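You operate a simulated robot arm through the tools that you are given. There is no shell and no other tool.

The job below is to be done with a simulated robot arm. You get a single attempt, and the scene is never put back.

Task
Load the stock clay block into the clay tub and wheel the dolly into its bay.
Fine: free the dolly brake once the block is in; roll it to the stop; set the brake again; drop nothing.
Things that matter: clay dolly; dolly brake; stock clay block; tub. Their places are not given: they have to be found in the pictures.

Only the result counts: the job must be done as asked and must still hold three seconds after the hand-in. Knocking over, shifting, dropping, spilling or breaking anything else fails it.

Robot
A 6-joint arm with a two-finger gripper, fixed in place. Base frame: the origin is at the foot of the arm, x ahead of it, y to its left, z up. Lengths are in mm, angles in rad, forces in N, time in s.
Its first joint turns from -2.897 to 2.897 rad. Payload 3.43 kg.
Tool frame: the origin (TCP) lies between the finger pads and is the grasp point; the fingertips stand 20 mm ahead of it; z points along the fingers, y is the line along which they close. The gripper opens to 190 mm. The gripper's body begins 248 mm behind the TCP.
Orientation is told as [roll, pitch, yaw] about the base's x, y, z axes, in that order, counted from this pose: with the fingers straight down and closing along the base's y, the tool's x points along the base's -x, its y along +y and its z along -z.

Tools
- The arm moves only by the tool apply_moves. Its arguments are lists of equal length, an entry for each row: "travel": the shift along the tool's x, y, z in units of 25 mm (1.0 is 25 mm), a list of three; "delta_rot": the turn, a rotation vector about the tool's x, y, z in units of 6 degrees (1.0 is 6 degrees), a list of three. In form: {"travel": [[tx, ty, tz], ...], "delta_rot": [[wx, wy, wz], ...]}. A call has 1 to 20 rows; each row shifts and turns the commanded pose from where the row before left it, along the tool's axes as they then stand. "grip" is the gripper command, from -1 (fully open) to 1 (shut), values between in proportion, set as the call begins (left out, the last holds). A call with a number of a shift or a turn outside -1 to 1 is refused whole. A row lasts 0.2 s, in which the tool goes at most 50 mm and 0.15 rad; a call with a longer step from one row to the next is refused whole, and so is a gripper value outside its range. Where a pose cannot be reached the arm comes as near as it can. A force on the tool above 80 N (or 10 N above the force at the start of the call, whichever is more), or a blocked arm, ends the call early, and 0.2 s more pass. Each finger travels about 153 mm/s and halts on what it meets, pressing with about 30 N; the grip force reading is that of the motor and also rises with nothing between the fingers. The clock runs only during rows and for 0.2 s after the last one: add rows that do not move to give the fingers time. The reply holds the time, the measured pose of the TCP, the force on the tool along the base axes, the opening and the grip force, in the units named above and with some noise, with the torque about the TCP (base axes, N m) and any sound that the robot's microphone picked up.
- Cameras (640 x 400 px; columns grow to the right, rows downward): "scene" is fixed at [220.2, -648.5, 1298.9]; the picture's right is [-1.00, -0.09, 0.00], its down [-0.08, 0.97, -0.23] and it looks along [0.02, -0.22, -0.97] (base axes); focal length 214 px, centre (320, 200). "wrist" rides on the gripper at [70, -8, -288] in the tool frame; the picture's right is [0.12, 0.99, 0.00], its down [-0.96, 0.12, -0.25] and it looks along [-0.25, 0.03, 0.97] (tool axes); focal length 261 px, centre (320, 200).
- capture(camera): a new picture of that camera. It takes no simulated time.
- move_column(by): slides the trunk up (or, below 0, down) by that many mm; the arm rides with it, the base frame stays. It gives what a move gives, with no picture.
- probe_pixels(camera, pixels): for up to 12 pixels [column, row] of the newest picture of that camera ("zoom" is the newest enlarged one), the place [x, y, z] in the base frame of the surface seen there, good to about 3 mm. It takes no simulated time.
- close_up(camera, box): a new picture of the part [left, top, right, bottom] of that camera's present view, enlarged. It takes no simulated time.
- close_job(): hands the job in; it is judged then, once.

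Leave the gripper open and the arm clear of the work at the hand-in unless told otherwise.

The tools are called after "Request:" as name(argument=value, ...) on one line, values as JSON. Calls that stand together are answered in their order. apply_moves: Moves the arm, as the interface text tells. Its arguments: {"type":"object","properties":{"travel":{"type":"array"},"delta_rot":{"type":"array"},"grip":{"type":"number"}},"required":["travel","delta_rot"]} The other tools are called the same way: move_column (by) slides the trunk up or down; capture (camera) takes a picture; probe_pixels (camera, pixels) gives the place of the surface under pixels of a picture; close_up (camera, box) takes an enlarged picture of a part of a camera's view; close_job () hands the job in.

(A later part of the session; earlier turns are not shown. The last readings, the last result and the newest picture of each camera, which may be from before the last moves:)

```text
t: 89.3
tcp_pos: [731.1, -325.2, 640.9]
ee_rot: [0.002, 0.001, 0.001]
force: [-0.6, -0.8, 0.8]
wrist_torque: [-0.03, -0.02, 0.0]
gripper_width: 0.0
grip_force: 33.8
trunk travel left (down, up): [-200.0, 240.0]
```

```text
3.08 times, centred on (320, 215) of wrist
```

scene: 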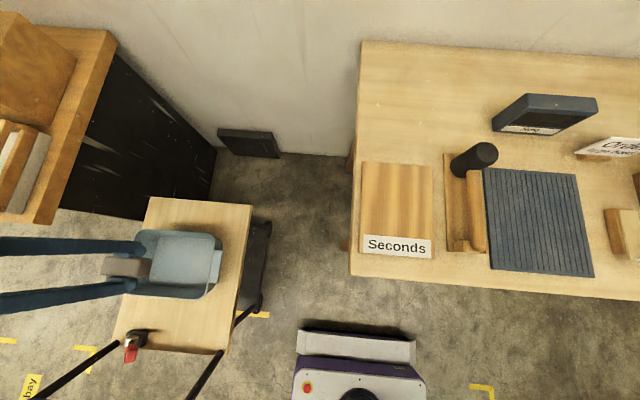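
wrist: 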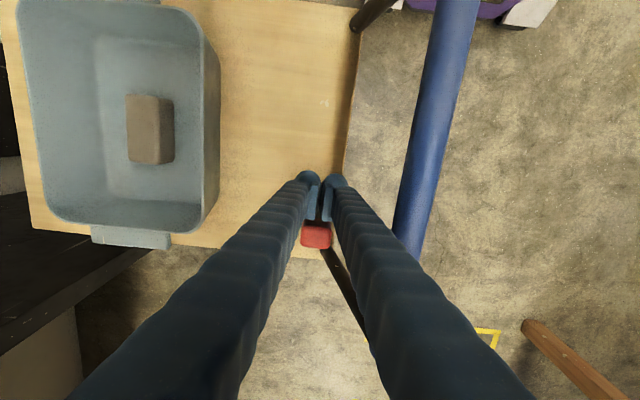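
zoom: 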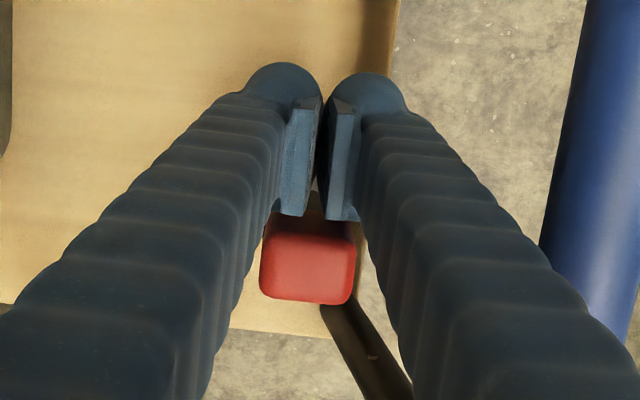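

The lever is nearly upright now, still with low force. I'll push on in the same way.

Request:
apply_moves(travel=[[-0.4, 0, 0], [-0.4, 0, 0], [-0.4, 0, 0]], delta_rot=[[0, 0, 0], [0, 0, 0], [0, 0, 0]])

Request:
capture(camera="wrist")

Request:
close_up(camera="wrist", box=[270, 150, 370, 280])

```text
t: 90.1
tcp_pos: [760.3, -325.1, 640.1]
ee_rot: [0.003, 0.0, 0.0]
force: [0.0, -0.4, 0.6]
wrist_torque: [-0.02, 0.01, -0.02]
gripper_width: 0.0
grip_force: 34.2
trunk travel left (down, up): [-200.0, 240.0]
```

```text
taken
```

wrist: 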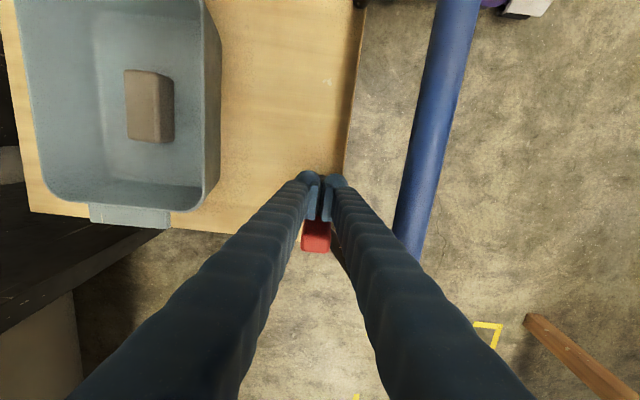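

```text
3.08 times, centred on (320, 215) of wrist
```

zoom: 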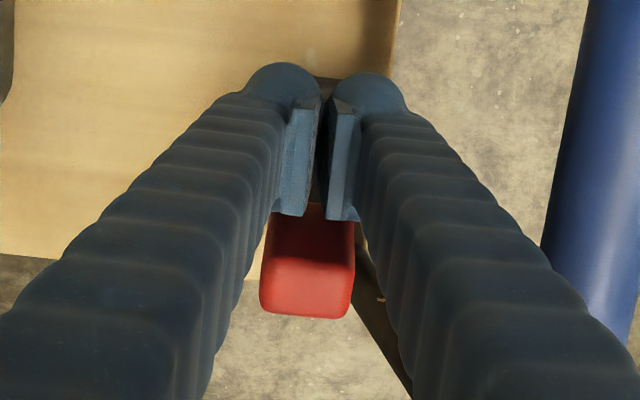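

The lever is just past vertical, leaning toward +x. Continuing.

Request:
apply_moves(travel=[[-0.4, 0, 0], [-0.4, 0, 0], [-0.4, 0, 0]], delta_rot=[[0, 0, 0], [0, 0, 0], [0, 0, 0]])

Request:
capture(camera="wrist")

Request:
close_up(camera="wrist", box=[270, 150, 370, 280])

```text
t: 90.9
tcp_pos: [790.4, -325.7, 641.6]
ee_rot: [0.002, 0.0, 0.001]
force: [-1.0, 0.8, -0.4]
wrist_torque: [-0.04, -0.01, -0.01]
gripper_width: 0.0
grip_force: 34.4
trunk travel left (down, up): [-200.0, 240.0]
```

```text
taken
```

wrist: 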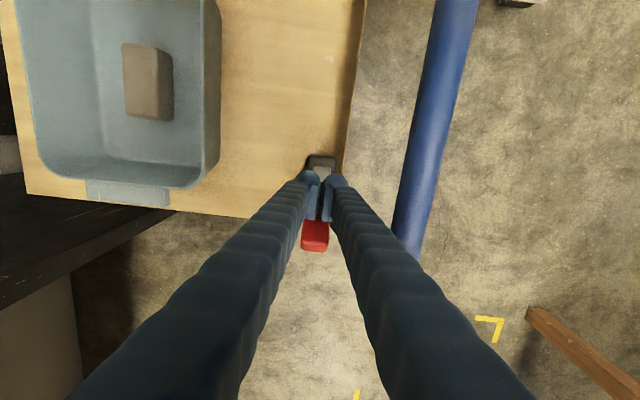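

```text
3.08 times, centred on (320, 215) of wrist
```

zoom: 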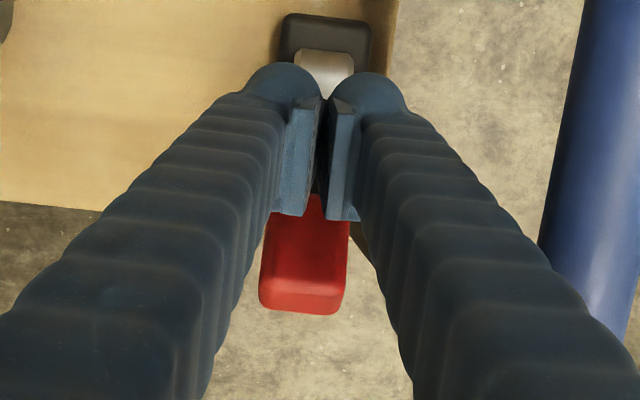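

Still moving freely, leaning to +x. Pushing on in small steps until I feel its end.

Request:
apply_moves(travel=[[-0.3, 0, 0], [-0.3, 0, 0], [-0.3, 0, 0]], delta_rot=[[0, 0, 0], [0, 0, 0], [0, 0, 0]])

Request:
capture(camera="wrist")

Request:
close_up(camera="wrist", box=[270, 150, 370, 280])

```text
t: 91.7
tcp_pos: [801.6, -324.0, 638.4]
ee_rot: [0.007, 0.012, -0.001]
force: [-67.9, -3.3, 22.6]
wrist_torque: [-0.23, 0.55, -0.37]
gripper_width: 6.2
grip_force: 34.2
trunk travel left (down, up): [-200.0, 240.0]
```

```text
taken
```

wrist: 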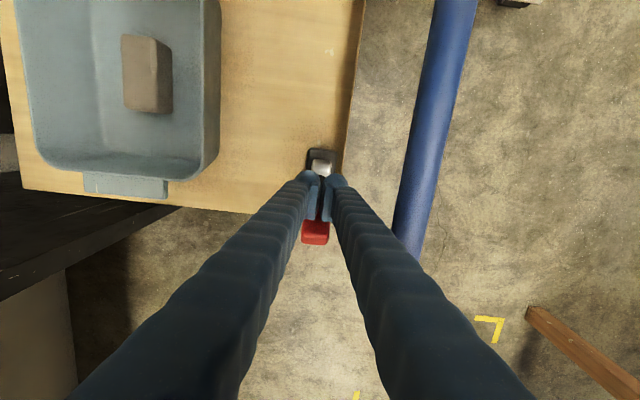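

```text
3.08 times, centred on (320, 215) of wrist
```

zoom: 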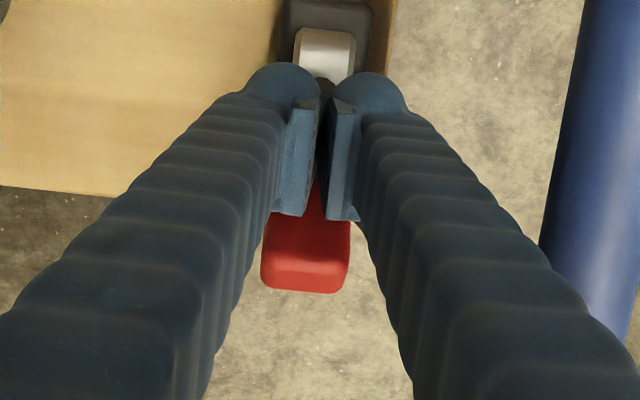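

It reached the end stop (68 N). The lever is now fully over to +x, so I'll back off right away and then lift clear to look.

Request:
apply_moves(travel=[[0.5, 0, 0], [0.7, 0, 0], [1, 0, 0], [0.5, 0, -0.5], [0.5, 0, -1], [0, 0, -1], [0, 0, -1], [0, 0, -1], [0, 0, -1]], delta_rot=[[0, -0.05, 0], [0, -0.05, 0], [0, 0, 0], [0, 0, 0], [0, 0, 0], [0, 0, 0], [0, 0, 0], [0, 0, 0], [0, 0, 0]])

Request:
capture(camera="wrist")

Request:
close_up(camera="wrist", box=[260, 160, 380, 290])

Request:
close_up(camera="scene", box=[90, 300, 210, 390])

```text
t: 93.7
tcp_pos: [732.1, -324.1, 776.6]
ee_rot: [0.002, -0.01, 0.0]
force: [-0.9, -0.7, -0.3]
wrist_torque: [0.01, -0.02, -0.02]
gripper_width: 0.0
grip_force: 34.3
trunk travel left (down, up): [-200.0, 240.0]
```

```text
taken
```

wrist: 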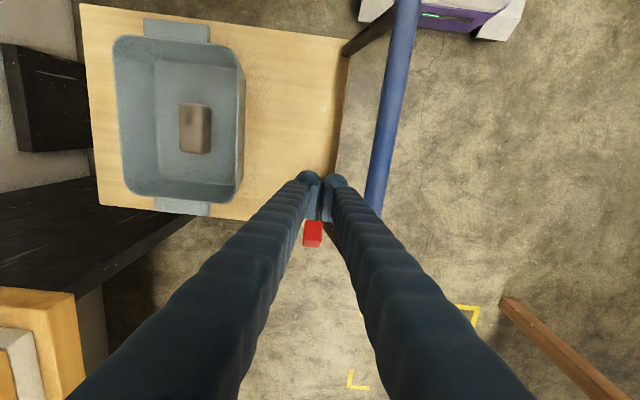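

```text
3.08 times, centred on (320, 225) of wrist
```

zoom: 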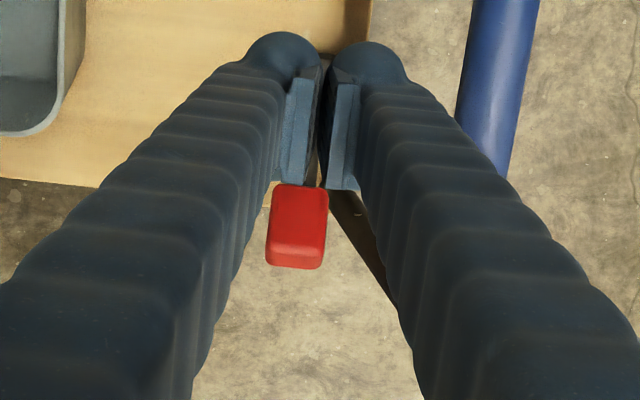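

```text
4.44 times, centred on (150, 345) of scene
```

zoom: 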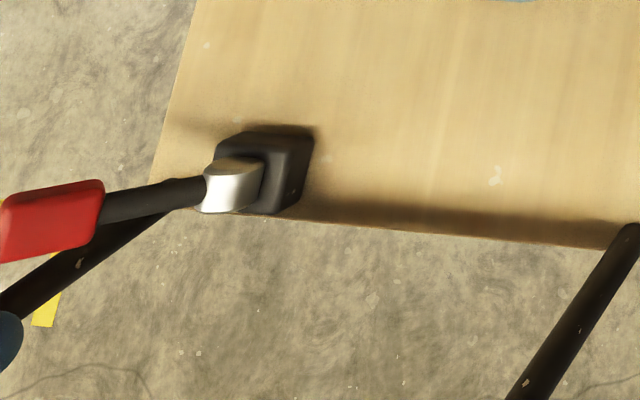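

The lever now points toward +x. I'll probe the knob and handle bar to plan the push.

Request:
probe_pixels(camera="zoom", pixels=[[60, 215], [95, 195], [20, 230], [150, 200], [235, 180], [280, 170], [60, 190], [60, 245]])

Request:
probe_pixels(camera="wrist", pixels=[[398, 60], [388, 110], [375, 180], [345, 60], [335, 130], [312, 225], [312, 240], [90, 100], [95, 200], [175, 210], [45, 110]])

```text
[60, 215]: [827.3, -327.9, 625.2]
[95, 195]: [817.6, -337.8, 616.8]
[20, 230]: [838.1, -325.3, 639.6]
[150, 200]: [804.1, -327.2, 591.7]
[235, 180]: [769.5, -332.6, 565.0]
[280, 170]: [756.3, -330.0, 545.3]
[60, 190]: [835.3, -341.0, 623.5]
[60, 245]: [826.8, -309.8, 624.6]
```

```text
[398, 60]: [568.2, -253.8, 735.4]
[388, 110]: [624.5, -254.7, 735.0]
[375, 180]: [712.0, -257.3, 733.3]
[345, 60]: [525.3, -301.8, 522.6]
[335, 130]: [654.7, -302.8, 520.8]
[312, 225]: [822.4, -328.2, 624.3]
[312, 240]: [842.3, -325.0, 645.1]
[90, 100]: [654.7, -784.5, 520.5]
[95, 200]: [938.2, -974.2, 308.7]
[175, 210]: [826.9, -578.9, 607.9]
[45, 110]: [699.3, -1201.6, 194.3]
```

The knob is now near (838,-326,635), leaning +x at ~42°. The bar top is at z≈735 with its axis near y≈-252. The dolly's centre is x≈675. I'll rise, open to ~80 mm, and move above the bar's middle.

Request:
apply_moves(travel=[[0, 0, -1], [0, 0, -1], [0, 0, -0.6], [0.8, 0.96, 0], [0.8, 0.96, 0], [0.8, 0.96, 0]], delta_rot=[[0, 0.1, 0], [0, 0, 0], [0, 0, 0], [0, 0, 0], [0, 0, 0], [0, 0, 0]], grip=0.16)

Request:
capture(camera="wrist")

Request:
capture(camera="scene")

```text
t: 95.1
tcp_pos: [672.5, -253.6, 844.8]
ee_rot: [0.003, 0.0, 0.0]
force: [0.6, 0.3, 1.1]
wrist_torque: [-0.01, 0.0, 0.03]
gripper_width: 79.6
grip_force: 0.0
trunk travel left (down, up): [-200.0, 240.0]
```

```text
taken
```

wrist: 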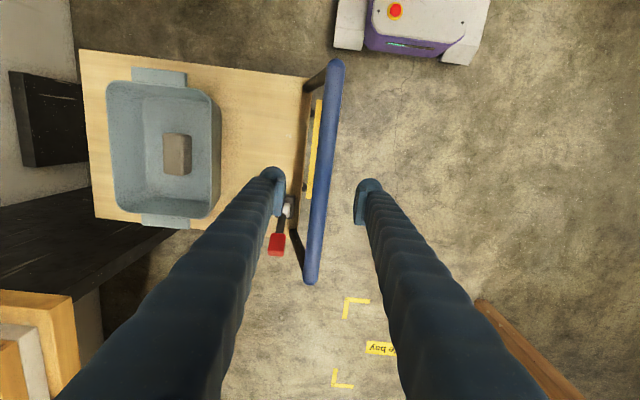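

```text
taken
```

scene: 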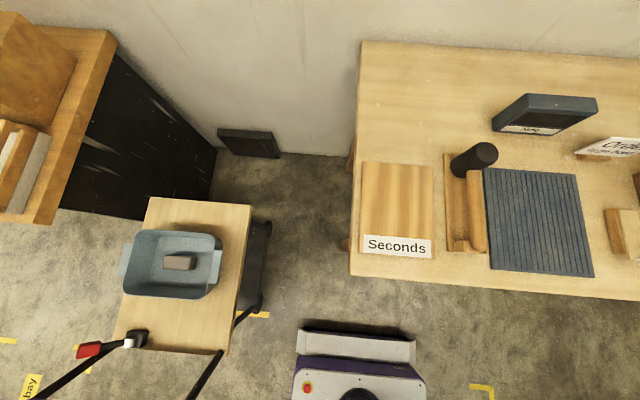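

The block sits in the tub, and the bar lies midway between the open fingers. I'll probe the bar's sides for its diameter and axis.

Request:
close_up(camera="wrist", box=[270, 130, 390, 220])

Request:
probe_pixels(camera="wrist", pixels=[[322, 185], [316, 185], [328, 185], [332, 120], [313, 260], [337, 75], [323, 165], [317, 200], [327, 200]])

```text
4.44 times, centred on (330, 175) of wrist
```

zoom: 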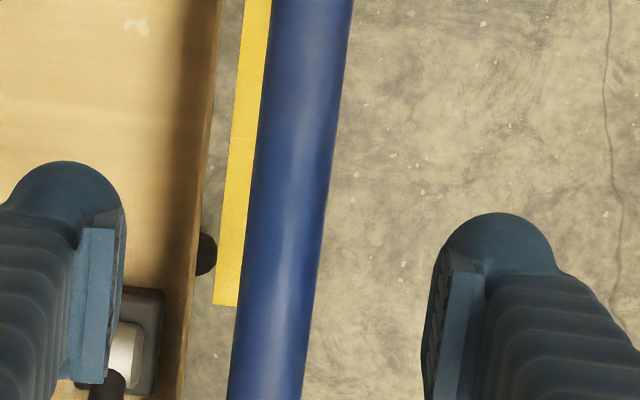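

```text
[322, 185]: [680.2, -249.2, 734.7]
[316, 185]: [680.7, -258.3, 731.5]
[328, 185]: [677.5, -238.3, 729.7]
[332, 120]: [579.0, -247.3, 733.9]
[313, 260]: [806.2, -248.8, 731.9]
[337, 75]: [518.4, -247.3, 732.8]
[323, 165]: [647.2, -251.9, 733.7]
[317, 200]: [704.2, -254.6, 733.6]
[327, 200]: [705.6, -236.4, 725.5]
```

The bar's axis is about y≈-248, z≈720, diameter ~30. Descending so the fingers straddle it at TCP z≈716.

Request:
apply_moves(travel=[[0, 0.22, 0.86], [0, 0, 0.86], [0, 0, 0.86], [0, 0, 0.86], [0, 0, 0.86], [0, 0, 0.85]], delta_rot=[[0, 0, 0], [0, 0, 0], [0, 0, 0], [0, 0, 0], [0, 0, 0], [0, 0, 0]])

Request:
capture(camera="wrist")

```text
t: 96.5
tcp_pos: [672.4, -247.0, 713.5]
ee_rot: [0.002, 0.0, 0.0]
force: [-0.9, -0.2, -0.8]
wrist_torque: [0.01, 0.01, 0.01]
gripper_width: 79.9
grip_force: 0.1
trunk travel left (down, up): [-200.0, 240.0]
```

```text
taken
```

wrist: 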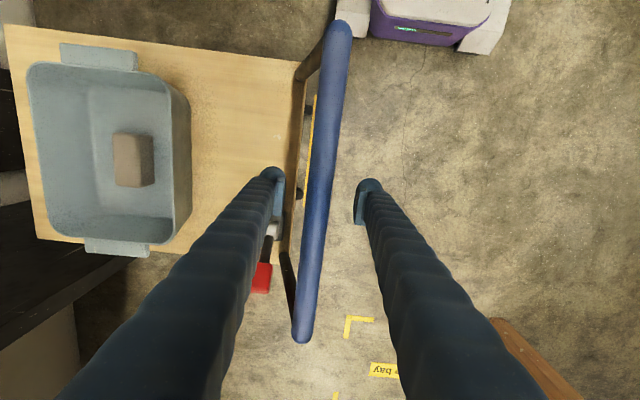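

The bar is between the fingers. Closing on it.

Request:
apply_moves(travel=[[0, 0, 0], [0, 0, 0], [0, 0, 0], [0, 0, 0]], delta_rot=[[0, 0, 0], [0, 0, 0], [0, 0, 0], [0, 0, 0]], grip=1)

```text
t: 97.5
tcp_pos: [671.8, -248.3, 714.4]
ee_rot: [0.001, 0.0, 0.001]
force: [0.0, -1.5, -0.5]
wrist_torque: [0.01, -0.11, -0.03]
gripper_width: 23.6
grip_force: 45.4
trunk travel left (down, up): [-200.0, 240.0]
```

It's gripping the bar at 23.6 mm. A gentle test push of ~20 mm toward -y.

Request:
apply_moves(travel=[[0, -0.1, 0], [0, -0.2, 0], [0, -0.25, 0], [0, -0.25, 0]], delta_rot=[[0, 0, 0], [0, 0, 0], [0, 0, 0], [0, 0, 0]])

Request:
capture(camera="scene")

```text
t: 98.5
tcp_pos: [671.4, -267.4, 713.5]
ee_rot: [0.002, 0.001, -0.001]
force: [-2.4, -1.5, 6.4]
wrist_torque: [0.24, 0.49, -0.03]
gripper_width: 23.7
grip_force: 44.7
trunk travel left (down, up): [-200.0, 240.0]
```

```text
taken
```

scene: 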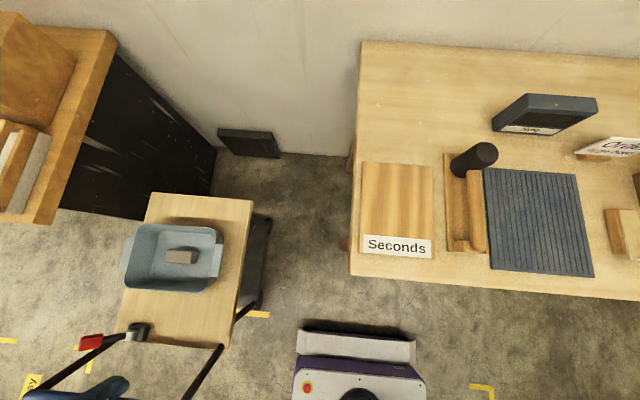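

The dolly rolls freely with small forces. Continuing smoothly toward the wall, with gentle ramps so that tub and block don't slide.

Request:
apply_moves(travel=[[0, -0.2, 0], [0, -0.35, 0], [0, -0.5, 0], [0, -0.6, 0], [0, -0.6, 0], [0, -0.6, 0], [0, -0.6, 0], [0, -0.6, 0], [0, -0.6, 0], [0, -0.6, 0], [0, -0.6, 0], [0, -0.6, 0], [0, -0.6, 0], [0, -0.6, 0], [0, -0.6, 0], [0, -0.5, 0], [0, -0.35, 0], [0, -0.2, 0]], delta_rot=[[0, 0, 0], [0, 0, 0], [0, 0, 0], [0, 0, 0], [0, 0, 0], [0, 0, 0], [0, 0, 0], [0, 0, 0], [0, 0, 0], [0, 0, 0], [0, 0, 0], [0, 0, 0], [0, 0, 0], [0, 0, 0], [0, 0, 0], [0, 0, 0], [0, 0, 0], [0, 0, 0]])

Request:
capture(camera="scene")

Request:
capture(camera="wrist")

```text
t: 102.3
tcp_pos: [671.3, -499.5, 714.4]
ee_rot: [0.001, -0.002, 0.0]
force: [10.0, 0.8, 20.8]
wrist_torque: [0.09, -0.18, -0.06]
gripper_width: 23.6
grip_force: 45.0
trunk travel left (down, up): [-200.0, 240.0]
```

```text
taken
```

scene: 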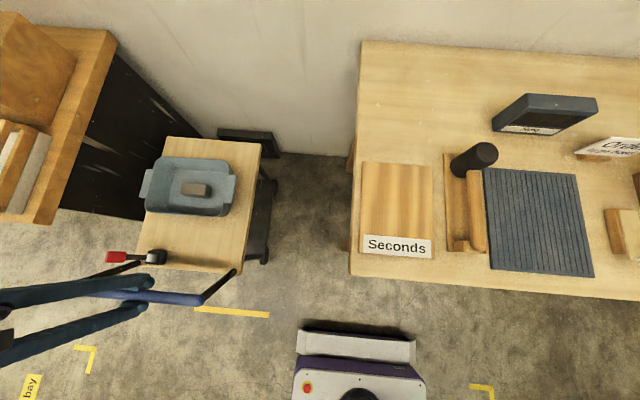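

```text
taken
```

wrist: 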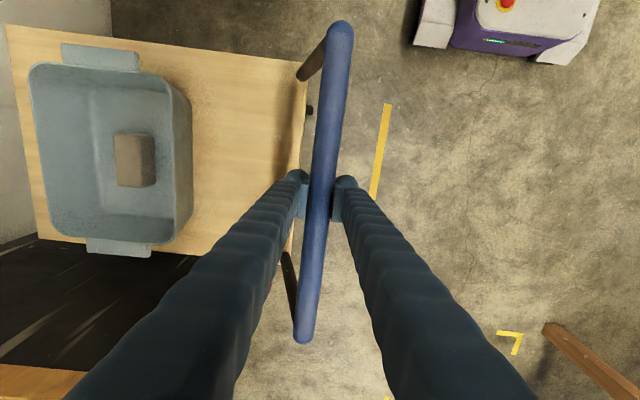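

Rolled ~250 mm with no tilt. The dolly nears the black stop at the wall. I'll continue more slowly to touch it gently, easing the slight downward press by 1 mm.

Request:
apply_moves(travel=[[0, -0.2, -0.04], [0, -0.35, 0], [0, -0.4, 0], [0, -0.4, 0], [0, -0.4, 0], [0, -0.4, 0], [0, -0.4, 0], [0, -0.4, 0], [0, -0.3, 0], [0, -0.2, 0]], delta_rot=[[0, 0, 0], [0, 0, 0], [0, 0, 0], [0, 0, 0], [0, 0, 0], [0, 0, 0], [0, 0, 0], [0, 0, 0], [0, 0, 0], [0, 0, 0]])

Request:
capture(camera="scene")

Request:
close_up(camera="scene", box=[100, 90, 320, 310])

```text
t: 104.5
tcp_pos: [672.3, -586.9, 714.0]
ee_rot: [0.001, 0.002, 0.001]
force: [1.5, 1.6, 10.4]
wrist_torque: [0.03, 0.21, -0.05]
gripper_width: 23.8
grip_force: 45.4
trunk travel left (down, up): [-200.0, 240.0]
```

```text
taken
```

scene: 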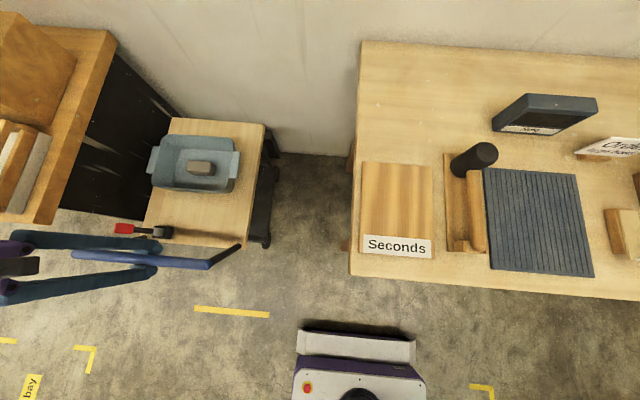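

```text
1.82 times, centred on (210, 200) of scene
```

zoom: 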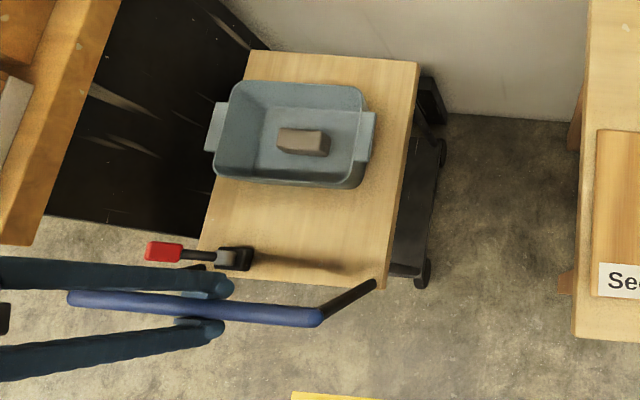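

Now at y=-587, with the dolly's front still some way from the stop. Continuing at a slow pace.

Request:
apply_moves(travel=[[0, -0.2, 0], [0, -0.25, 0], [0, -0.25, 0], [0, -0.25, 0], [0, -0.25, 0], [0, -0.25, 0], [0, -0.25, 0], [0, -0.25, 0]], delta_rot=[[0, 0, 0], [0, 0, 0], [0, 0, 0], [0, 0, 0], [0, 0, 0], [0, 0, 0], [0, 0, 0], [0, 0, 0]])

Request:
capture(camera="scene")

```text
t: 105.7
tcp_pos: [671.2, -601.0, 714.2]
ee_rot: [0.018, 0.007, 0.001]
force: [-4.2, 12.1, 13.6]
wrist_torque: [0.28, -0.8, -0.25]
gripper_width: 23.7
grip_force: 45.1
trunk travel left (down, up): [-200.0, 240.0]
stopped in row 5: the force on the tool passed its limit at 88 N (the readings are from after the stop); the commanded pose is now the measured one
```

```text
taken
```

scene: 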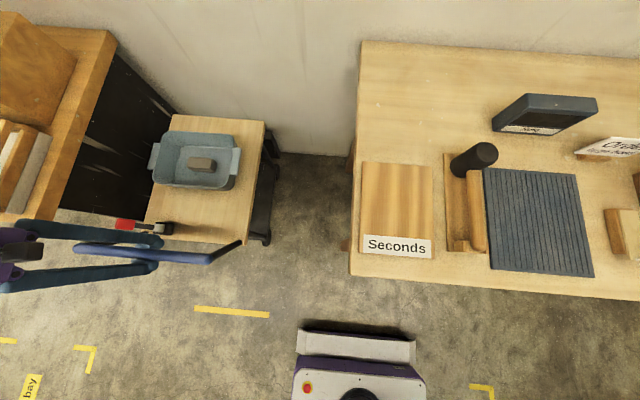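

The force limit tripped (88 N) at y≈-601, presumably at the stop. I'll look closely to verify the dolly's front is against it and nothing else.

Request:
close_up(camera="scene", box=[140, 90, 300, 260])

Request:
close_up(camera="scene", box=[240, 110, 300, 170])

Request:
capture(camera="wrist")

```text
2.35 times, centred on (220, 175) of scene
```

zoom: 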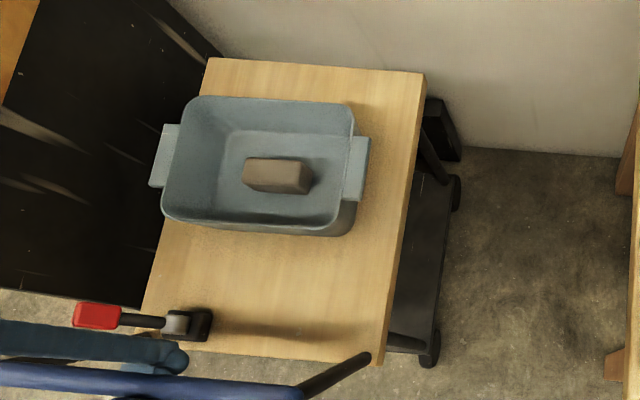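

```text
6.67 times, centred on (270, 140) of scene
```

zoom: 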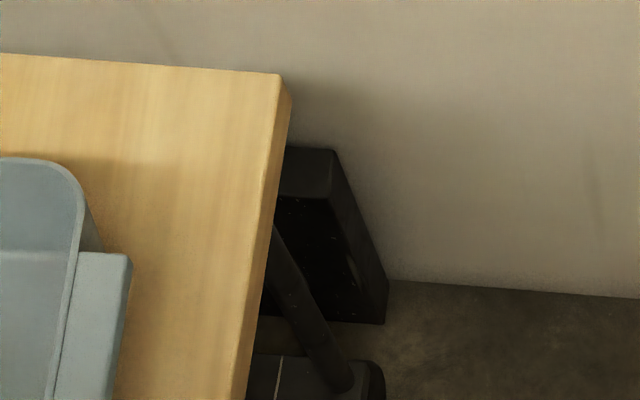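

```text
taken
```

wrist: 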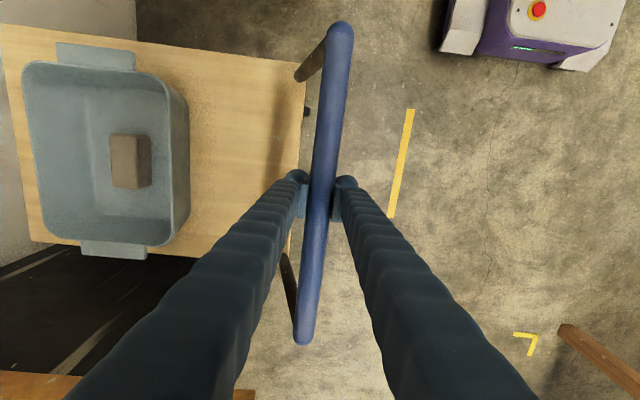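

Request:
probe_pixels(camera="zoom", pixels=[[340, 220], [370, 300], [375, 315], [310, 340], [300, 362], [290, 385], [370, 375], [340, 375], [305, 300], [310, 165], [420, 310], [265, 340]])

```text
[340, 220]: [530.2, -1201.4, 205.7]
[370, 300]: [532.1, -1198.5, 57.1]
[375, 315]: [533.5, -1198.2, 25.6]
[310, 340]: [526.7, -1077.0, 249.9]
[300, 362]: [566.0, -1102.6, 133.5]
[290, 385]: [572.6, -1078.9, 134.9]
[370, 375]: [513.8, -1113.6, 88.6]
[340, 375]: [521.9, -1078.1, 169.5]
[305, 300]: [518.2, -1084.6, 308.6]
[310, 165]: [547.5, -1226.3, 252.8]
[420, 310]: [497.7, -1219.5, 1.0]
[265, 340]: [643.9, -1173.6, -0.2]
```

The black plate's face is at y≈-1200 (z 0–250), while the dolly's lower shelf front is at y≈-1103 and its wheel at ≈-1114. That leaves a gap, so this might not be the stop yet. I'll push again in very small steps and watch the force build-up.

Request:
apply_moves(travel=[[0, -0.1, 0], [0, -0.1, 0], [0, 0, 0]], delta_rot=[[0, 0, 0], [0, 0, 0], [0, 0, 0]])

Request:
close_up(camera="wrist", box=[0, 0, 330, 300])

Request:
probe_pixels(camera="scene", pixels=[[220, 118], [175, 116], [262, 125], [245, 240], [150, 240], [125, 225], [165, 228], [110, 190], [130, 200], [60, 250], [195, 250], [240, 245]])

```text
t: 106.5
tcp_pos: [671.6, -600.3, 713.4]
ee_rot: [0.019, 0.008, 0.002]
force: [3.6, 66.0, 28.0]
wrist_torque: [-0.19, 0.09, -0.07]
gripper_width: 24.1
grip_force: 44.7
trunk travel left (down, up): [-200.0, 240.0]
```

```text
1.33 times, centred on (165, 150) of wrist
```

zoom: 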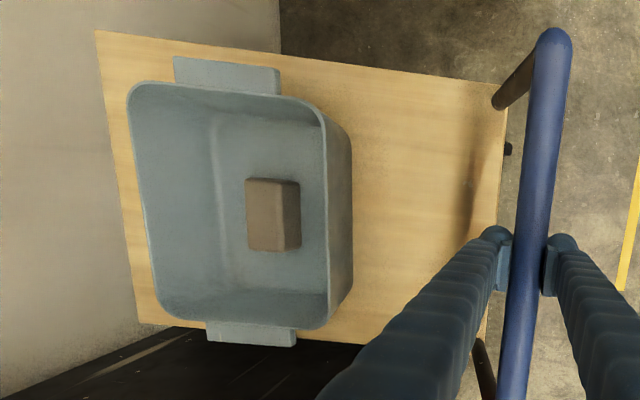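

```text
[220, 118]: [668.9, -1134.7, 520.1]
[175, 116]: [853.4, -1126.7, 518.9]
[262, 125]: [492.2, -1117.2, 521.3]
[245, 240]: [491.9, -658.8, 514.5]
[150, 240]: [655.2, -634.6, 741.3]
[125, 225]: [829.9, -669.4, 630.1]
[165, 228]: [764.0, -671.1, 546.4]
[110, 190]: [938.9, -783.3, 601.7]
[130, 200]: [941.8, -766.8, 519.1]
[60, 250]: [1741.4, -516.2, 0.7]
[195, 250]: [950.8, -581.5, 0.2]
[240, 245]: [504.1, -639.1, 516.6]
```

The push meets a rigid resistance (66 N for a 5 mm command, no movement), so the dolly is at the end of its travel. I'll relax the pressure without dragging it back, then let go and check from the side.

Request:
apply_moves(travel=[[0, 0.1, 0], [0, 0.06, -0.06], [0, 0, 0]], delta_rot=[[0, 0, 0], [0, 0, 0], [0, 0, 0]])

```text
t: 107.3
tcp_pos: [670.9, -599.6, 714.9]
ee_rot: [0.019, 0.008, 0.001]
force: [6.3, 49.7, 7.2]
wrist_torque: [-0.31, -0.39, -0.13]
gripper_width: 24.2
grip_force: 45.1
trunk travel left (down, up): [-200.0, 240.0]
```

Still 50 N after backing 4 mm, so the compliance is ~4 N/mm. I'll relax another 9 mm.

Request:
apply_moves(travel=[[0, 0.12, 0], [0, 0.12, 0], [0, 0.1, 0], [0, 0, 0]], delta_rot=[[0, 0, 0], [0, 0, 0], [0, 0, 0], [0, 0, 0]])

```text
t: 108.3
tcp_pos: [671.0, -598.3, 714.5]
ee_rot: [0.014, 0.006, -0.001]
force: [-0.5, -1.1, -6.2]
wrist_torque: [-0.27, -1.22, 0.07]
gripper_width: 23.5
grip_force: 45.3
trunk travel left (down, up): [-200.0, 240.0]
```

Force is back to about zero with the bar at y≈-598. Opening the fingers to ~80 mm and lifting straight up.

Request:
apply_moves(travel=[[0, 0, 0], [0, 0, 0], [0, 0, 0]], delta_rot=[[0, 0, 0], [0, 0, 0], [0, 0, 0]], grip=0.16)

Request:
capture(camera="wrist")

Request:
probe_pixels(camera="wrist", pixels=[[335, 80], [325, 150], [310, 280], [305, 330], [265, 290], [255, 290], [280, 230]])

```text
t: 109.1
tcp_pos: [672.3, -596.2, 713.6]
ee_rot: [0.018, 0.006, 0.001]
force: [0.2, -0.1, 0.4]
wrist_torque: [0.01, -0.01, 0.0]
gripper_width: 79.8
grip_force: 0.0
trunk travel left (down, up): [-200.0, 240.0]
```

```text
taken
```

wrist: 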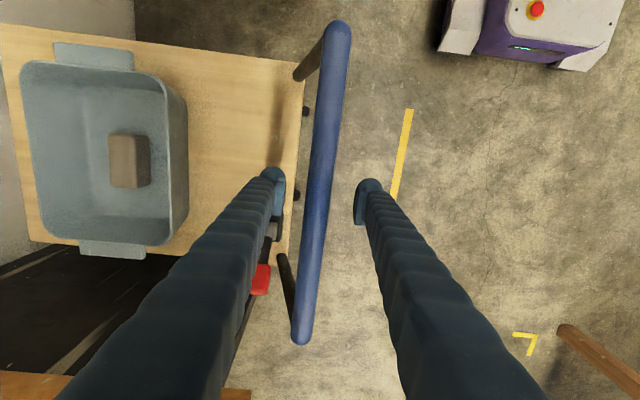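

```text
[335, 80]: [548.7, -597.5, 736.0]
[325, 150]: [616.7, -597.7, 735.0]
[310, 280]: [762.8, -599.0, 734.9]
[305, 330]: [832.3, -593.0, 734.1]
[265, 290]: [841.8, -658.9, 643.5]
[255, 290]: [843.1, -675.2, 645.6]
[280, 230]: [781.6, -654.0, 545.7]
```

The bar now stands at y≈-598 against an initial -248: a travel of 350 mm, ending in a rigid stop. The knob is at about (838,-676,635), too far for a straight-down tool but reachable with the tool pitched toward +x. I'll lift up to z≈890 and narrow the opening, then look at the brake.

Request:
apply_moves(travel=[[0, 0, -1], [0, 0, -1], [0, 0, -1], [0, 0, -1], [0, 0, -1], [0, 0, -1], [0, 0, -1]], delta_rot=[[0.17, 0, 0], [0, -0.06, 0], [0, 0, 0], [0, 0, 0], [0, 0, 0], [0, 0, 0], [0, 0, 0]])

Request:
capture(camera="wrist")

Request:
capture(camera="scene")

Request:
close_up(camera="scene", box=[90, 190, 210, 280])

```text
t: 110.7
tcp_pos: [672.0, -595.4, 887.9]
ee_rot: [-0.001, 0.0, 0.001]
force: [-0.4, 0.8, 0.1]
wrist_torque: [0.03, -0.01, -0.01]
gripper_width: 79.6
grip_force: 0.0
trunk travel left (down, up): [-200.0, 240.0]
```

```text
taken
```

wrist: 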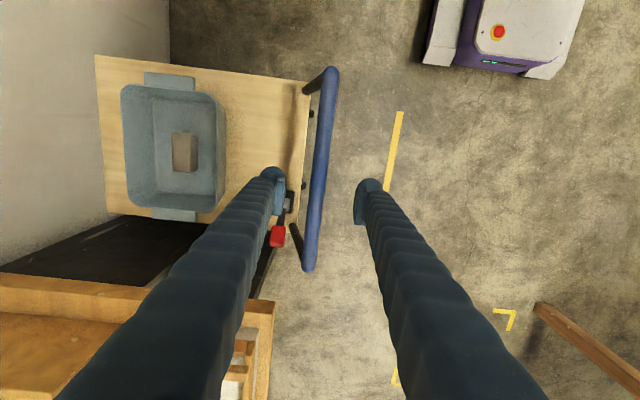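

```text
taken
```

scene: 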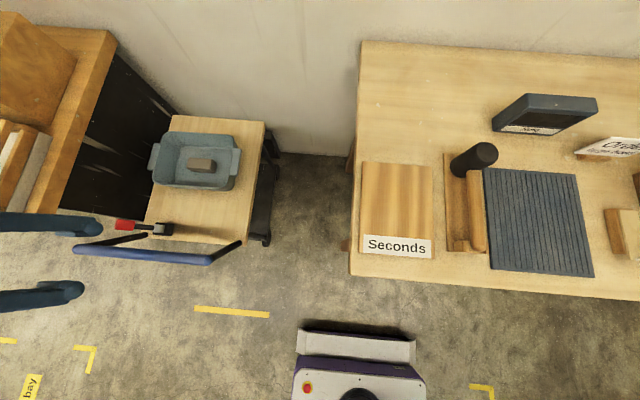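

```text
4.44 times, centred on (150, 235) of scene
```

zoom: 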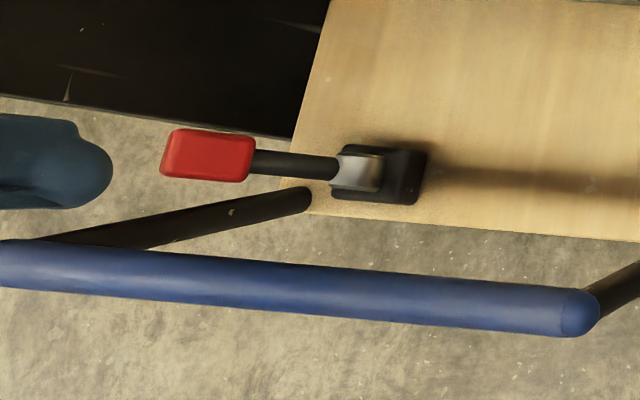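

Request:
probe_pixels(camera="zoom", pixels=[[210, 155], [210, 134], [210, 178], [172, 155], [248, 155], [300, 165], [350, 170], [390, 180], [100, 265], [500, 305], [200, 205], [560, 310]])

```text
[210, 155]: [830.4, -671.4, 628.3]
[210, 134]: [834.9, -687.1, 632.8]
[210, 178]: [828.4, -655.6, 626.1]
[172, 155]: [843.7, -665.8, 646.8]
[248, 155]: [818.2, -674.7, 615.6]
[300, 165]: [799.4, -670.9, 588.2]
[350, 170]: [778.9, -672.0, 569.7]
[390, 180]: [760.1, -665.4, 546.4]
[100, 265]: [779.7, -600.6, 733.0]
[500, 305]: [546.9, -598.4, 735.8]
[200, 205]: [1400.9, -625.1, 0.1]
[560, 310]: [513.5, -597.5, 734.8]
```

The knob is centred near (840,-671.5,623), ~30 mm wide in y, leaning ~41° to +x about a hub near (774,-671,550). I'll shift to y=-671.5, set the opening to ~52 mm, and pitch the tool 45° so the fingers point toward +x and down, all at z≈888 above everything.

Request:
apply_moves(travel=[[0, -0.76, 0], [0, -0.76, 0], [0, -0.76, 0], [0, -0.76, 0], [0, 0, 0], [0, 0, 0], [0, 0, 0], [0, 0, 0], [0, 0, 0], [0, 0, 0], [0, 0, 0], [0, 0, 0]], delta_rot=[[0, 0, 0], [0, 0, 0], [0, 0, 0], [0, 0, 0], [0, -0.9375, 0], [0, -0.9375, 0], [0, -0.9375, 0], [0, -0.9375, 0], [0, -0.9375, 0], [0, -0.9375, 0], [0, -0.9375, 0], [0, -0.9375, 0]], grip=0.45)

Request:
capture(camera="wrist")

Request:
capture(camera="scene")

```text
t: 113.3
tcp_pos: [672.9, -672.8, 887.6]
ee_rot: [-0.001, -0.785, 0.0]
force: [-0.1, -1.3, 0.5]
wrist_torque: [-0.01, 0.06, 0.01]
gripper_width: 52.4
grip_force: 0.0
trunk travel left (down, up): [-200.0, 240.0]
```

```text
taken
```

wrist: 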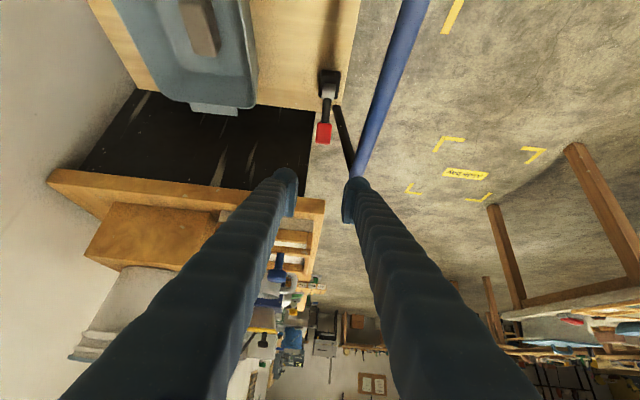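

```text
taken
```

scene: 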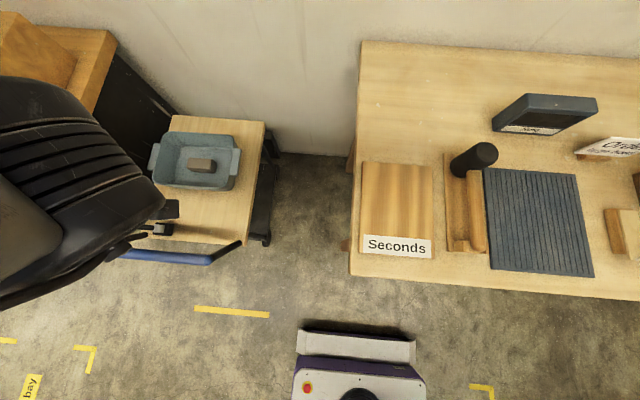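

The tilt is good (pitch -0.785), and the knob (323,133) lies between the fingers' lines with the bar to the right. I'll align along the tool's x by +69 mm and advance 180 mm along the finger direction, stopping ~125 mm short of the knob.

Request:
apply_moves(travel=[[0.92, 0.017, 0], [0.92, 0.017, 0], [0.92, 0.017, 0], [0, 0, 0.9], [0, 0, 0.9], [0, 0, 0.9], [0, 0, 0.9], [0, 0, 0.9], [0, 0, 0.9], [0, 0, 0.9], [0, 0, 0.9]], delta_rot=[[0, 0, 0], [0, 0, 0], [0, 0, 0], [0, 0, 0], [0, 0, 0], [0, 0, 0], [0, 0, 0], [0, 0, 0], [0, 0, 0], [0, 0, 0], [0, 0, 0]])

Request:
capture(camera="wrist")

Request:
close_up(camera="wrist", box=[250, 100, 420, 240])

```text
t: 115.7
tcp_pos: [751.4, -671.2, 711.4]
ee_rot: [-0.002, -0.784, 0.001]
force: [0.2, -1.0, -0.2]
wrist_torque: [-0.03, 0.02, -0.02]
gripper_width: 52.0
grip_force: 0.0
trunk travel left (down, up): [-200.0, 240.0]
```

```text
taken
```

wrist: 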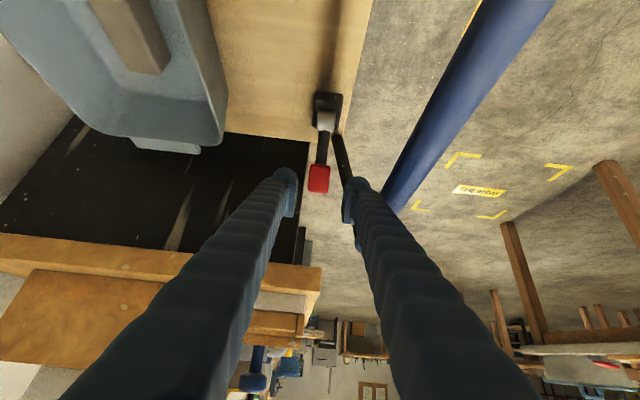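

```text
2.86 times, centred on (335, 170) of wrist
```

zoom: 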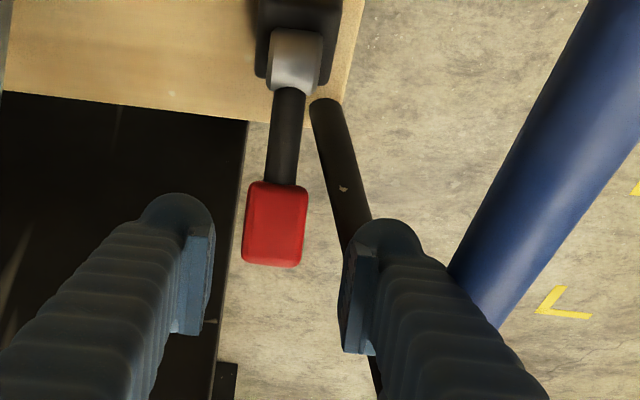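

The knob is centred between the fingers, but the handle's black leg runs close beside the right finger's path. I'll probe the leg and knob to check clearances before going on.

Request:
probe_pixels(camera="zoom", pixels=[[325, 105], [332, 130], [340, 165], [348, 200], [356, 235], [318, 120], [247, 190], [275, 190], [304, 190], [245, 240], [275, 255], [300, 250]])

Request:
probe_pixels(camera="wrist", pixels=[[335, 140], [339, 155], [343, 170], [346, 185], [311, 172], [327, 172], [319, 185], [319, 165], [319, 178], [321, 155], [310, 185], [328, 185]])

```text
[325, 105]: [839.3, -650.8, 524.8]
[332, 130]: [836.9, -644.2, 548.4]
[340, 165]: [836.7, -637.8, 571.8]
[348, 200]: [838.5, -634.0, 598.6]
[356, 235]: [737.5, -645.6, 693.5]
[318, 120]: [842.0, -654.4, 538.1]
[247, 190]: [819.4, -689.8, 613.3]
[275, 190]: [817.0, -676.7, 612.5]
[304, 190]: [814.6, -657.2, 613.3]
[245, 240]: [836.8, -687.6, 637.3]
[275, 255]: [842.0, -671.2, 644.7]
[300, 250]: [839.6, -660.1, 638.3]
```

```text
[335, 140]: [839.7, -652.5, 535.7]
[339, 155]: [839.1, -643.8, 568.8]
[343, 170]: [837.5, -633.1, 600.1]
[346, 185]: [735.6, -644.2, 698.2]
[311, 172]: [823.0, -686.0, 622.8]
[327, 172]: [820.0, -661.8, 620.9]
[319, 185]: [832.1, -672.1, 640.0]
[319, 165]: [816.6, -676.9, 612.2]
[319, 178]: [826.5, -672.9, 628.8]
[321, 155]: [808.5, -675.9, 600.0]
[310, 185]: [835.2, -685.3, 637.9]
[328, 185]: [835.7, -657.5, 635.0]
```

The leg runs at x≈837–853, with its inner side at y≈-637 near z=625. The knob spans y≈-688 to -659, centred at about -674. I want to know how thick the fingers really are near the tips, so I'll probe their outer surfaces.

Request:
probe_pixels(camera="zoom", pixels=[[418, 245], [390, 228], [405, 255], [365, 245], [372, 350], [350, 330], [145, 225], [175, 205], [205, 215], [185, 320], [455, 300], [200, 300]])

```text
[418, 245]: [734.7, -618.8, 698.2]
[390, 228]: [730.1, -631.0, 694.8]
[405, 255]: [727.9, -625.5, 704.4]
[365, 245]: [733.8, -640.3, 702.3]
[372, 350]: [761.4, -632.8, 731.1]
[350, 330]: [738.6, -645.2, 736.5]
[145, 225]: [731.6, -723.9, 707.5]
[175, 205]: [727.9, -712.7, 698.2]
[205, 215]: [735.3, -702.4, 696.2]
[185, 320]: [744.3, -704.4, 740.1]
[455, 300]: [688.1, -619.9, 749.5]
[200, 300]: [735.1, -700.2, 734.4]
```

The covers are bulkier (~27 mm) and end about at TCP level. Only the pads (16 mm) lead the last 20 mm. I'll aim for TCP (818,-674.7,624) so the covers stay short of the leg in x and the pads keep ~3 mm from it, with the opening at ~38 mm. First I'll shift sideways and advance 80 of 109 mm, then look.

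Request:
apply_moves(travel=[[0.588, -0.14, 0], [0, 0, 0.8], [0, 0, 0.8], [0, 0, 0.8], [0, 0, 0.8]], delta_rot=[[0, 0, 0], [0, 0, 0], [0, 0, 0], [0, 0, 0], [0, 0, 0]], grip=0.595)

Request:
capture(camera="wrist")

Request:
close_up(camera="wrist", box=[260, 130, 400, 240])

```text
t: 116.9
tcp_pos: [797.3, -672.4, 643.6]
ee_rot: [0.001, -0.784, 0.002]
force: [0.1, -0.3, 0.8]
wrist_torque: [0.03, 0.01, 0.02]
gripper_width: 38.5
grip_force: 0.0
trunk travel left (down, up): [-200.0, 240.0]
```

```text
taken
```

wrist: 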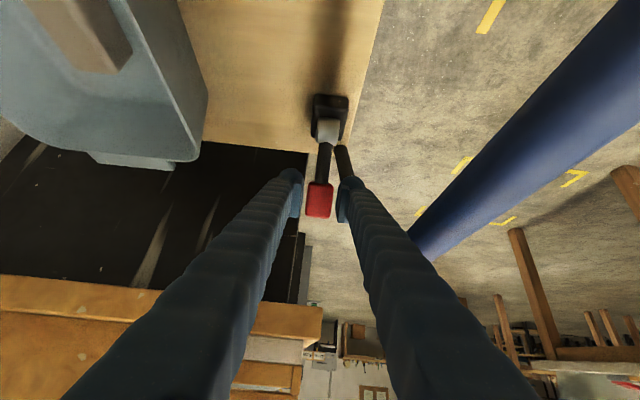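

```text
3.64 times, centred on (330, 185) of wrist
```

zoom: 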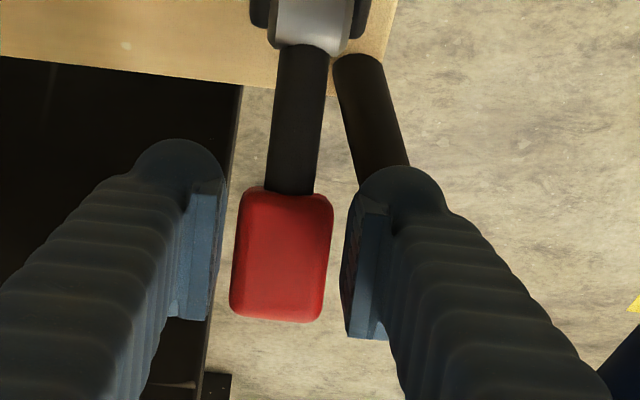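

The knob is nearly centred (right gap ~5 mm, left ~3 mm). I'll nudge 1 mm toward -y, narrow the opening to ~36 mm, advance 15 mm, and look again.

Request:
apply_moves(travel=[[0, -0.04, 0], [0, 0, 0.3], [0, 0, 0.3]], delta_rot=[[0, 0, 0], [0, 0, 0], [0, 0, 0]], grip=0.62)

Request:
capture(camera="wrist")

Request:
close_up(camera="wrist", box=[270, 140, 380, 230])

```text
t: 117.7
tcp_pos: [808.0, -675.4, 633.0]
ee_rot: [-0.002, -0.784, 0.003]
force: [0.4, -0.5, -0.1]
wrist_torque: [-0.05, 0.03, 0.0]
gripper_width: 36.1
grip_force: 0.0
trunk travel left (down, up): [-200.0, 240.0]
```

```text
taken
```

wrist: 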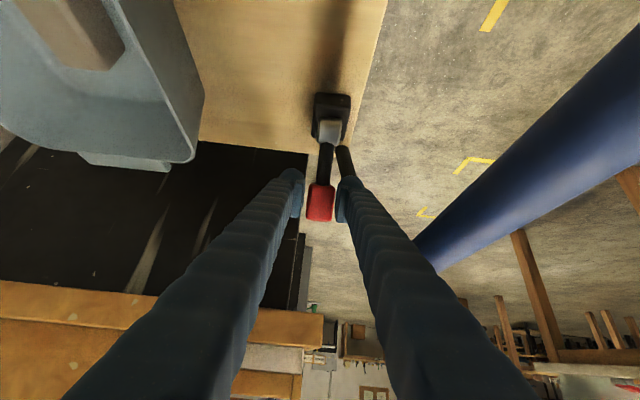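

```text
4.44 times, centred on (325, 185) of wrist
```

zoom: 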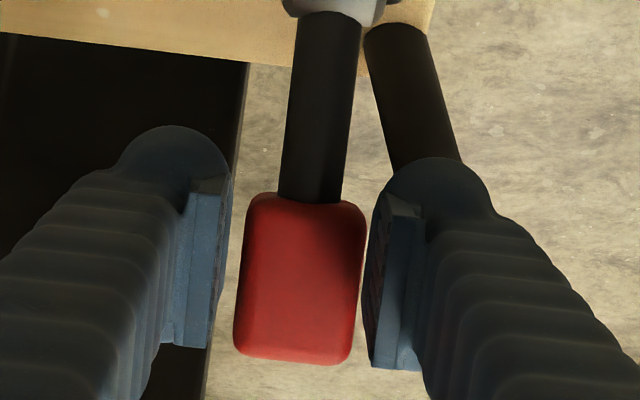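

The gaps are even, 2–3 mm each side. Advancing another 12 mm so the pads overlap the knob.

Request:
apply_moves(travel=[[0, 0, 0.24], [0, 0, 0.24], [0, 0, 0]], delta_rot=[[0, 0, 0], [0, 0, 0], [0, 0, 0]])

Request:
capture(camera="wrist")

Request:
close_up(camera="wrist", box=[270, 140, 380, 230])

```text
t: 118.5
tcp_pos: [815.2, -674.4, 625.7]
ee_rot: [-0.001, -0.783, 0.001]
force: [-1.3, 2.3, 0.8]
wrist_torque: [0.02, 0.0, 0.06]
gripper_width: 37.4
grip_force: 1.3
trunk travel left (down, up): [-200.0, 240.0]
```

```text
taken
```

wrist: 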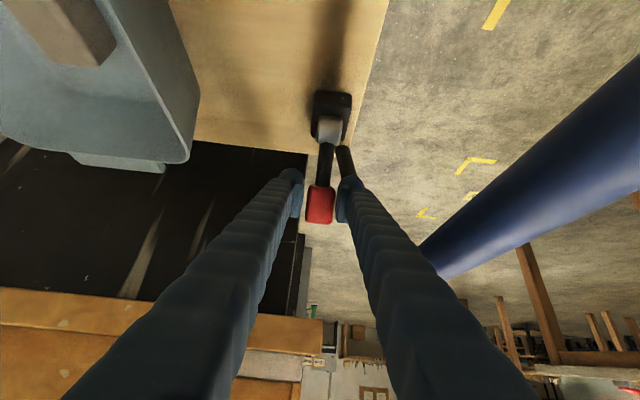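

```text
4.44 times, centred on (325, 185) of wrist
```

zoom: 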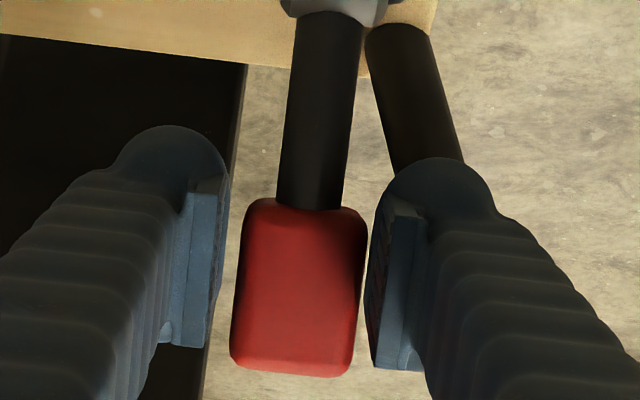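

The right pad now lightly touches the knob (width 37.4, ~2 N), so the pads overlap it. Closing to grip.

Request:
apply_moves(travel=[[0, 0, 0], [0, 0, 0], [0, 0, 0]], delta_rot=[[0, 0, 0], [0, 0, 0], [0, 0, 0]], grip=1)

Request:
close_up(camera="wrist", box=[270, 140, 380, 230])

```text
t: 119.3
tcp_pos: [814.4, -675.8, 626.1]
ee_rot: [-0.001, -0.783, 0.003]
force: [-8.2, 0.9, 6.1]
wrist_torque: [0.02, 0.1, 0.05]
gripper_width: 31.9
grip_force: 45.3
trunk travel left (down, up): [-200.0, 240.0]
```

```text
4.44 times, centred on (325, 185) of wrist
```

zoom: 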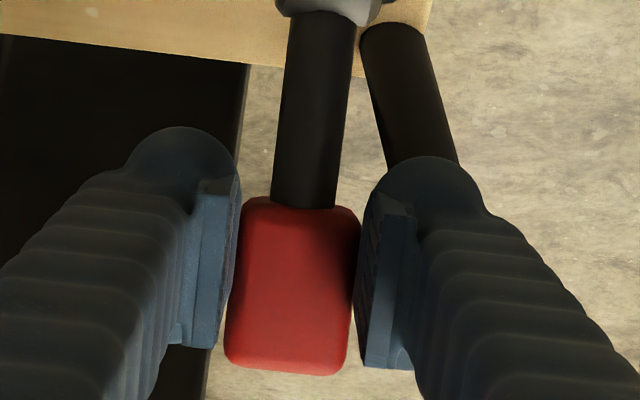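

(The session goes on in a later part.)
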